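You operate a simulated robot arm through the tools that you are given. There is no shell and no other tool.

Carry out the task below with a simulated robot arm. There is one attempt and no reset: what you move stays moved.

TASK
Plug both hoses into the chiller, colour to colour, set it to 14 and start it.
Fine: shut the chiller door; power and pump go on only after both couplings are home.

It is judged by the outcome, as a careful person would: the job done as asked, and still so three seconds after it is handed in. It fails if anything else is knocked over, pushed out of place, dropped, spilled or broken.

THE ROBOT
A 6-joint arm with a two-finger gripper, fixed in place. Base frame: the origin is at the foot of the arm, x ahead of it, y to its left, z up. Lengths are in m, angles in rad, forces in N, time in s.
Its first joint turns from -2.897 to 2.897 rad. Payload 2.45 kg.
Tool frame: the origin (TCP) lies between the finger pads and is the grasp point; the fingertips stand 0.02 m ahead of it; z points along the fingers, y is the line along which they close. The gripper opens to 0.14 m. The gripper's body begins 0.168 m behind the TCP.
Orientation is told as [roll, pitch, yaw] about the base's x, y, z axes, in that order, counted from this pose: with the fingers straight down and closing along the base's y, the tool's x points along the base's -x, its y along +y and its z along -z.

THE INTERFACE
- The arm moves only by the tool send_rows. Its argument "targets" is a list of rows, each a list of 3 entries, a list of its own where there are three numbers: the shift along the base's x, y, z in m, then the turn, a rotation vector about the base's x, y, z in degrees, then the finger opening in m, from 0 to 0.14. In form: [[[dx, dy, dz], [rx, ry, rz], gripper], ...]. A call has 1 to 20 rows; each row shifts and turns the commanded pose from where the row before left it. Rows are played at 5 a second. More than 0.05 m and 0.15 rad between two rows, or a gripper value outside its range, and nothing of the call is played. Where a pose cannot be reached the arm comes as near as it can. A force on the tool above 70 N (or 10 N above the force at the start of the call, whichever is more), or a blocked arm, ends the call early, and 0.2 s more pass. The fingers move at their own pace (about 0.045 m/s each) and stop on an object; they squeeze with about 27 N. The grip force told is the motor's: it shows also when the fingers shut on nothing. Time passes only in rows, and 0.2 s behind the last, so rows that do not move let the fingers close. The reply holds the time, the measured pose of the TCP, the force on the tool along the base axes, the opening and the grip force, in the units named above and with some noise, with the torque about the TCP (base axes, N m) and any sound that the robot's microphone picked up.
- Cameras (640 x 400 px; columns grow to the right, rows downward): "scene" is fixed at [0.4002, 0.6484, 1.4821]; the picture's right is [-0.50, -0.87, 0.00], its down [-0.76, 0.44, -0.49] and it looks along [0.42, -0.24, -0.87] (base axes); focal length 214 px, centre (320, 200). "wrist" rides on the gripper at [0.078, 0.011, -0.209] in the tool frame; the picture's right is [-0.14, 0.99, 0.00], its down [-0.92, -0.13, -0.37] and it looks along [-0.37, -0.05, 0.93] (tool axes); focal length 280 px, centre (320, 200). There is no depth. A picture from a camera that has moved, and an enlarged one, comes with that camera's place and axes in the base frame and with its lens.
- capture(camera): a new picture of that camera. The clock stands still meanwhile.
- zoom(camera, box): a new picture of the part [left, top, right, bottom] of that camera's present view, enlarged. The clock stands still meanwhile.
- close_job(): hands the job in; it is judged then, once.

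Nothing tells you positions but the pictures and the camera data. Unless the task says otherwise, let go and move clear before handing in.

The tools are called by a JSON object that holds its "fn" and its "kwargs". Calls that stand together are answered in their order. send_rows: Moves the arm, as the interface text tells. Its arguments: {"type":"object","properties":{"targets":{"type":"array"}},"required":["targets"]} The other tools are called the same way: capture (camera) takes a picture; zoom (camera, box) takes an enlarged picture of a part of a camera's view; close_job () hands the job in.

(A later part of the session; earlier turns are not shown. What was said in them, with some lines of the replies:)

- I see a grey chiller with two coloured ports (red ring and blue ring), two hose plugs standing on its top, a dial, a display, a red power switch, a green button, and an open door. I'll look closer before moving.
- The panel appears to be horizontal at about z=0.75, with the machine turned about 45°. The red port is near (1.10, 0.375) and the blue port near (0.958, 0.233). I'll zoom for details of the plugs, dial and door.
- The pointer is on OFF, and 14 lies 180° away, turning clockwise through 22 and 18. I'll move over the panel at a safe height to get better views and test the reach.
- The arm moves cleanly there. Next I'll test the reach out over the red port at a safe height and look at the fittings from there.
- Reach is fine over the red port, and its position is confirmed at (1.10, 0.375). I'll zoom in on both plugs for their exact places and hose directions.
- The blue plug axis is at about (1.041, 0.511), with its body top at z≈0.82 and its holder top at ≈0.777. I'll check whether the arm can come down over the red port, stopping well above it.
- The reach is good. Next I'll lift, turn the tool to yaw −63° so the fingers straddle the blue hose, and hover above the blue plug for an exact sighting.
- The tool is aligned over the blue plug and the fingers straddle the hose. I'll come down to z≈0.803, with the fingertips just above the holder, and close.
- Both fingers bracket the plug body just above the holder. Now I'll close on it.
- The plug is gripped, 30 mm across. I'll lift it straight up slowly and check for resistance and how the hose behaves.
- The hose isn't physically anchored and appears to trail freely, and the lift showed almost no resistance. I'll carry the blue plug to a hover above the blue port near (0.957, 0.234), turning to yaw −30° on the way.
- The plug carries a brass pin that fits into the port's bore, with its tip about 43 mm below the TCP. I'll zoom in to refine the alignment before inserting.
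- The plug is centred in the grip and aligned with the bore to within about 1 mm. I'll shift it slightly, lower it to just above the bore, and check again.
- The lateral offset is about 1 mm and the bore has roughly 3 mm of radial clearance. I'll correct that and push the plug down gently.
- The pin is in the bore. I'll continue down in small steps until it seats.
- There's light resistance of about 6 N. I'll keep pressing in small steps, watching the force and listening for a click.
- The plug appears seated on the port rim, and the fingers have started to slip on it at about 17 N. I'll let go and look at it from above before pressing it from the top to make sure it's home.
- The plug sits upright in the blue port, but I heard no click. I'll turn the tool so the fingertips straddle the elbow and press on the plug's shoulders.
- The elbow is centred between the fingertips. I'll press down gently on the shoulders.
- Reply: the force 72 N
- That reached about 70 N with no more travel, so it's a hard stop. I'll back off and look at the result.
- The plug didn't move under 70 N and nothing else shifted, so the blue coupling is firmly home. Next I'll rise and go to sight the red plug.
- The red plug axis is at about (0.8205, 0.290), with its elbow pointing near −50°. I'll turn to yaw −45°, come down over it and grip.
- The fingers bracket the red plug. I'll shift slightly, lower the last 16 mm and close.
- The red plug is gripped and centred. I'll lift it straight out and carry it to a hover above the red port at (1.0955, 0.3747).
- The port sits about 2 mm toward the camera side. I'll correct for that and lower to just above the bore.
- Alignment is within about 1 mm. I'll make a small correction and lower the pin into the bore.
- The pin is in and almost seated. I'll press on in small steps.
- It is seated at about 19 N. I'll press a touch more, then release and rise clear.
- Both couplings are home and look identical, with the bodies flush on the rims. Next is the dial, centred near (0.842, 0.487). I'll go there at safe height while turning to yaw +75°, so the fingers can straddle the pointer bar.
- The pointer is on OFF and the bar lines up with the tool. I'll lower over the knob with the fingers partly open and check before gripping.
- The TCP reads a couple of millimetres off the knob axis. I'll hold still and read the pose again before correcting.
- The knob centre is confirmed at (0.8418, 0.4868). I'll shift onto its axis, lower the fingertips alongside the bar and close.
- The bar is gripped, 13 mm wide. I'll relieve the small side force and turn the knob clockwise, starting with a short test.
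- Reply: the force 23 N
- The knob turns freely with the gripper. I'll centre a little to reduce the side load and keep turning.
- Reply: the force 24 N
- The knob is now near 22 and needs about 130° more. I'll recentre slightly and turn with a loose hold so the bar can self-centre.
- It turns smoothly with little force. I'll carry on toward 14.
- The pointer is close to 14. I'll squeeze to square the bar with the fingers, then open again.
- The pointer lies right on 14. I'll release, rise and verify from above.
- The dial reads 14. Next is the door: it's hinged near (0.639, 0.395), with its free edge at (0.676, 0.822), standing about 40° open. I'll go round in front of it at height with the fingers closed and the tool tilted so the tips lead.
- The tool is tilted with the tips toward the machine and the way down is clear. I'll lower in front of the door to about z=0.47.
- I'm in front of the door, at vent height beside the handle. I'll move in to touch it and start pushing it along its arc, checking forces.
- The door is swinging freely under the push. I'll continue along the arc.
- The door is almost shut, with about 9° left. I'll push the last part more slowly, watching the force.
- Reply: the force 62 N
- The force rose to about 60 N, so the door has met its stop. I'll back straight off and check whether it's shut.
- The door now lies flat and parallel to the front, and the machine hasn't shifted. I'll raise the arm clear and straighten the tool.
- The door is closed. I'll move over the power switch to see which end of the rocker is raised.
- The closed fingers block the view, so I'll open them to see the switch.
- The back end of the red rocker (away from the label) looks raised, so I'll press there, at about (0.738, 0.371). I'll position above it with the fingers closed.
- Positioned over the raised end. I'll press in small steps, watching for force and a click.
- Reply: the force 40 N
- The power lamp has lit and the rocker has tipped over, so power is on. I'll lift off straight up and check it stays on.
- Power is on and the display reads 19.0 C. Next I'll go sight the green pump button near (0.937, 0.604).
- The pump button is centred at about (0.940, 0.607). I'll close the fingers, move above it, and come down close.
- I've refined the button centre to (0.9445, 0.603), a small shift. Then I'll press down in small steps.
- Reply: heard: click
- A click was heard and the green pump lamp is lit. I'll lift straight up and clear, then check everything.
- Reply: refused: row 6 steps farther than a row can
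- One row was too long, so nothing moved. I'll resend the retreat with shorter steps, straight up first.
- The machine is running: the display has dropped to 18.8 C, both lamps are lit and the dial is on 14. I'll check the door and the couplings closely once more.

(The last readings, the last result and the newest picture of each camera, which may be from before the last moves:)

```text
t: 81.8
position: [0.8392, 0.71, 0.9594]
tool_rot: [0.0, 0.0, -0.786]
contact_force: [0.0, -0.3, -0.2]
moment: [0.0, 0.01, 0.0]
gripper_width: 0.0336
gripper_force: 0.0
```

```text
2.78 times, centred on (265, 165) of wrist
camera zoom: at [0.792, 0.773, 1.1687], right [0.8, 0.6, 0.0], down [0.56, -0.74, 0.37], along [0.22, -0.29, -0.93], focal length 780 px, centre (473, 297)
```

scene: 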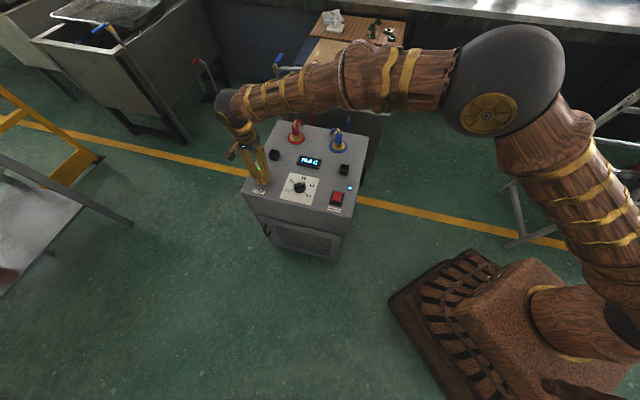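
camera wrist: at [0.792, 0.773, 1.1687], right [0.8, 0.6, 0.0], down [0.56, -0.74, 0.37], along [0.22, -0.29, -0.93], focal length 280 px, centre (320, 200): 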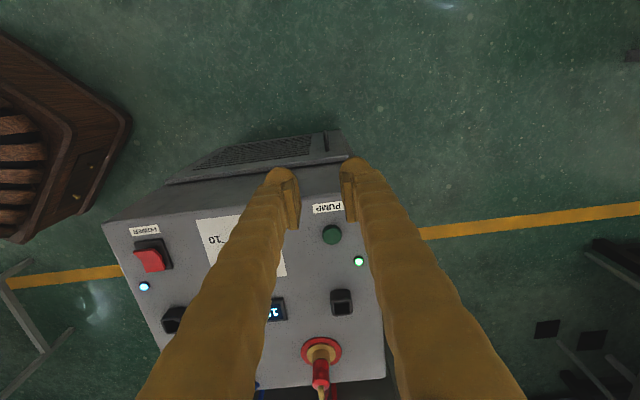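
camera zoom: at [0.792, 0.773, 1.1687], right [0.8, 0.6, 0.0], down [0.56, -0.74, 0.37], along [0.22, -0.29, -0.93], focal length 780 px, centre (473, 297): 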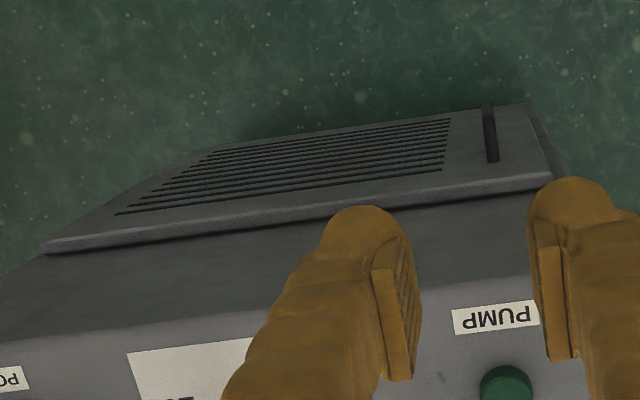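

The door is flush along its whole length and both plugs sit firmly on their colour-matched ports. I'll move further clear and wait a few seconds to confirm it stays running.

{"fn": "send_rows", "kwargs": {"targets": [[[-0.03, 0.01, 0.03], [0, 0, 0], 0.08], [[-0.03, 0, 0.03], [0, 0, 0], 0.08], [[-0.04, 0, 0.02], [0, 0, 0], 0.08], [[-0.04, -0.01, 0.02], [0, 0, 0], 0.08], [[-0.04, -0.01, 0], [0, 0, 0], 0.08], [[0, 0, 0], [0, 0, 0], 0.08], [[0, 0, 0], [0, 0, 0], 0.08], [[0, 0, 0], [0, 0, 0], 0.08], [[0, 0, 0], [0, 0, 0], 0.08], [[0, 0, 0], [0, 0, 0], 0.08], [[0, 0, 0], [0, 0, 0], 0.08], [[0, 0, 0], [0, 0, 0], 0.08], [[0, 0, 0], [0, 0, 0], 0.08], [[0, 0, 0], [0, 0, 0], 0.08], [[0, 0, 0], [0, 0, 0], 0.08]]}}

{"fn": "capture", "kwargs": {"camera": "scene"}}

{"fn": "zoom", "kwargs": {"camera": "scene", "box": [240, 110, 380, 215]}}

{"fn": "capture", "kwargs": {"camera": "wrist"}}

```text
t: 85.0
position: [0.6576, 0.6995, 1.0596]
tool_rot: [0.0, -0.001, -0.786]
contact_force: [-0.7, -0.3, 0.3]
moment: [0.01, -0.03, 0.0]
gripper_width: 0.0798
gripper_force: 0.0
```

```text
taken
```

scene: 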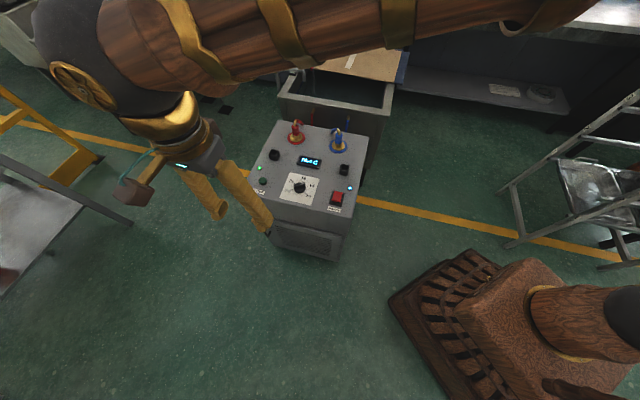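

```text
3.81 times, centred on (310, 162) of scene
camera zoom: at [0.4002, 0.6484, 1.4821], right [-0.5, -0.87, 0.0], down [-0.76, 0.44, -0.49], along [0.42, -0.24, -0.87], focal length 817 px, centre (358, 343)
```

zoom: 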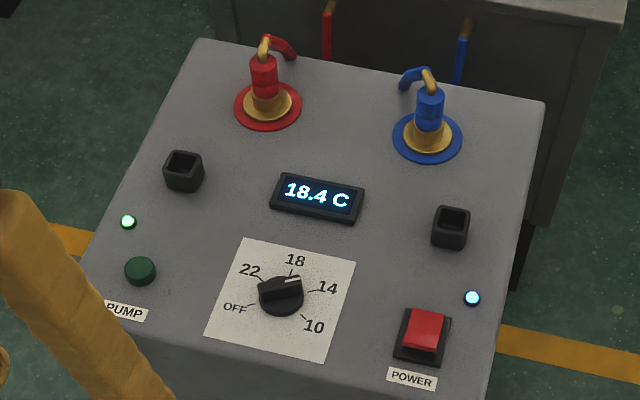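

```text
taken
camera wrist: at [0.6113, 0.762, 1.269], right [0.8, 0.6, 0.0], down [0.56, -0.74, 0.37], along [0.22, -0.29, -0.93], focal length 280 px, centre (320, 200)
```

wrist: 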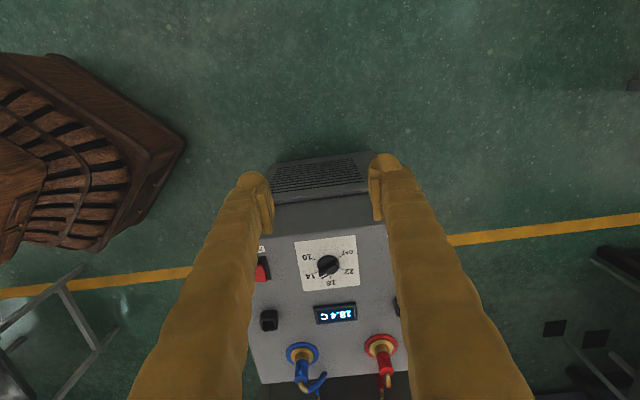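

The temperature keeps falling (18.4 C) and both lamps are on. One last look at the dial and door before handing in.

{"fn": "zoom", "kwargs": {"camera": "wrist", "box": [280, 225, 375, 300]}}

{"fn": "zoom", "kwargs": {"camera": "wrist", "box": [250, 140, 400, 235]}}

```text
5.33 times, centred on (328, 262) of wrist
camera zoom: at [0.6113, 0.762, 1.269], right [0.8, 0.6, 0.0], down [0.56, -0.74, 0.37], along [0.22, -0.29, -0.93], focal length 1495 px, centre (280, -133)
```

zoom: 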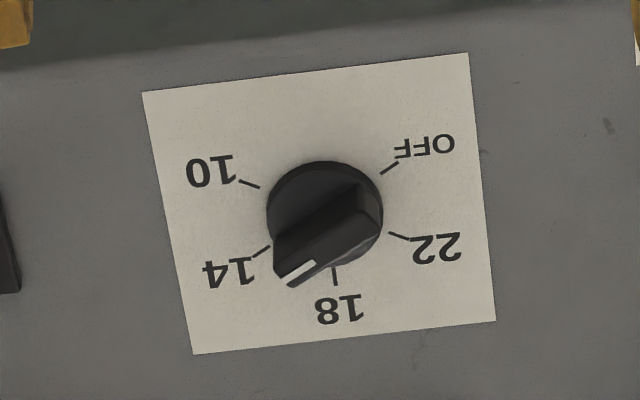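

```text
4.21 times, centred on (325, 188) of wrist
camera zoom: at [0.6113, 0.762, 1.269], right [0.8, 0.6, 0.0], down [0.56, -0.74, 0.37], along [0.22, -0.29, -0.93], focal length 1181 px, centre (299, 253)
```

zoom: 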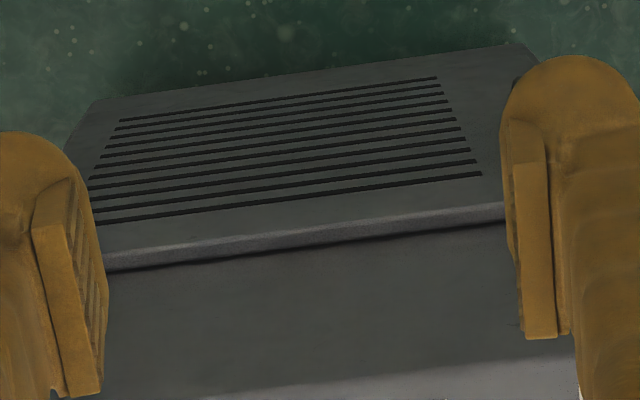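

I see the chiller running, with the display at 18.4 C and falling and both lamps lit. The hoses are in their colour-matched ports, the dial is on 14, the door is shut and the arm is clear, so I'm handing in.

{"fn": "close_job", "kwargs": {}}

```text
The job is handed in.
```

The chiller is running at a setting of 14, with both hoses plugged in and the door shut, and I've handed the job in.

- **Hoses:** the red plug is in the red port and the blue plug in the blue port, both down flush on the rims. Neither coupling gave an audible click. The blue one didn't move under a 70 N press; I pushed the red one down until the fingers met firm resistance (about 19 N).
- **Dial:** the pointer is on 14.
- **Door:** it sits flat against the front. I pushed it to its stop before switching anything on.
- **Power and pump:** I switched these on last, power first and then the pump, after both couplings were seated. Both lamps are lit.

The display had dropped from 19.0 to 18.4 C by my last look, so it is cooling. Nothing else was knocked or moved, and the arm is clear of the machine.
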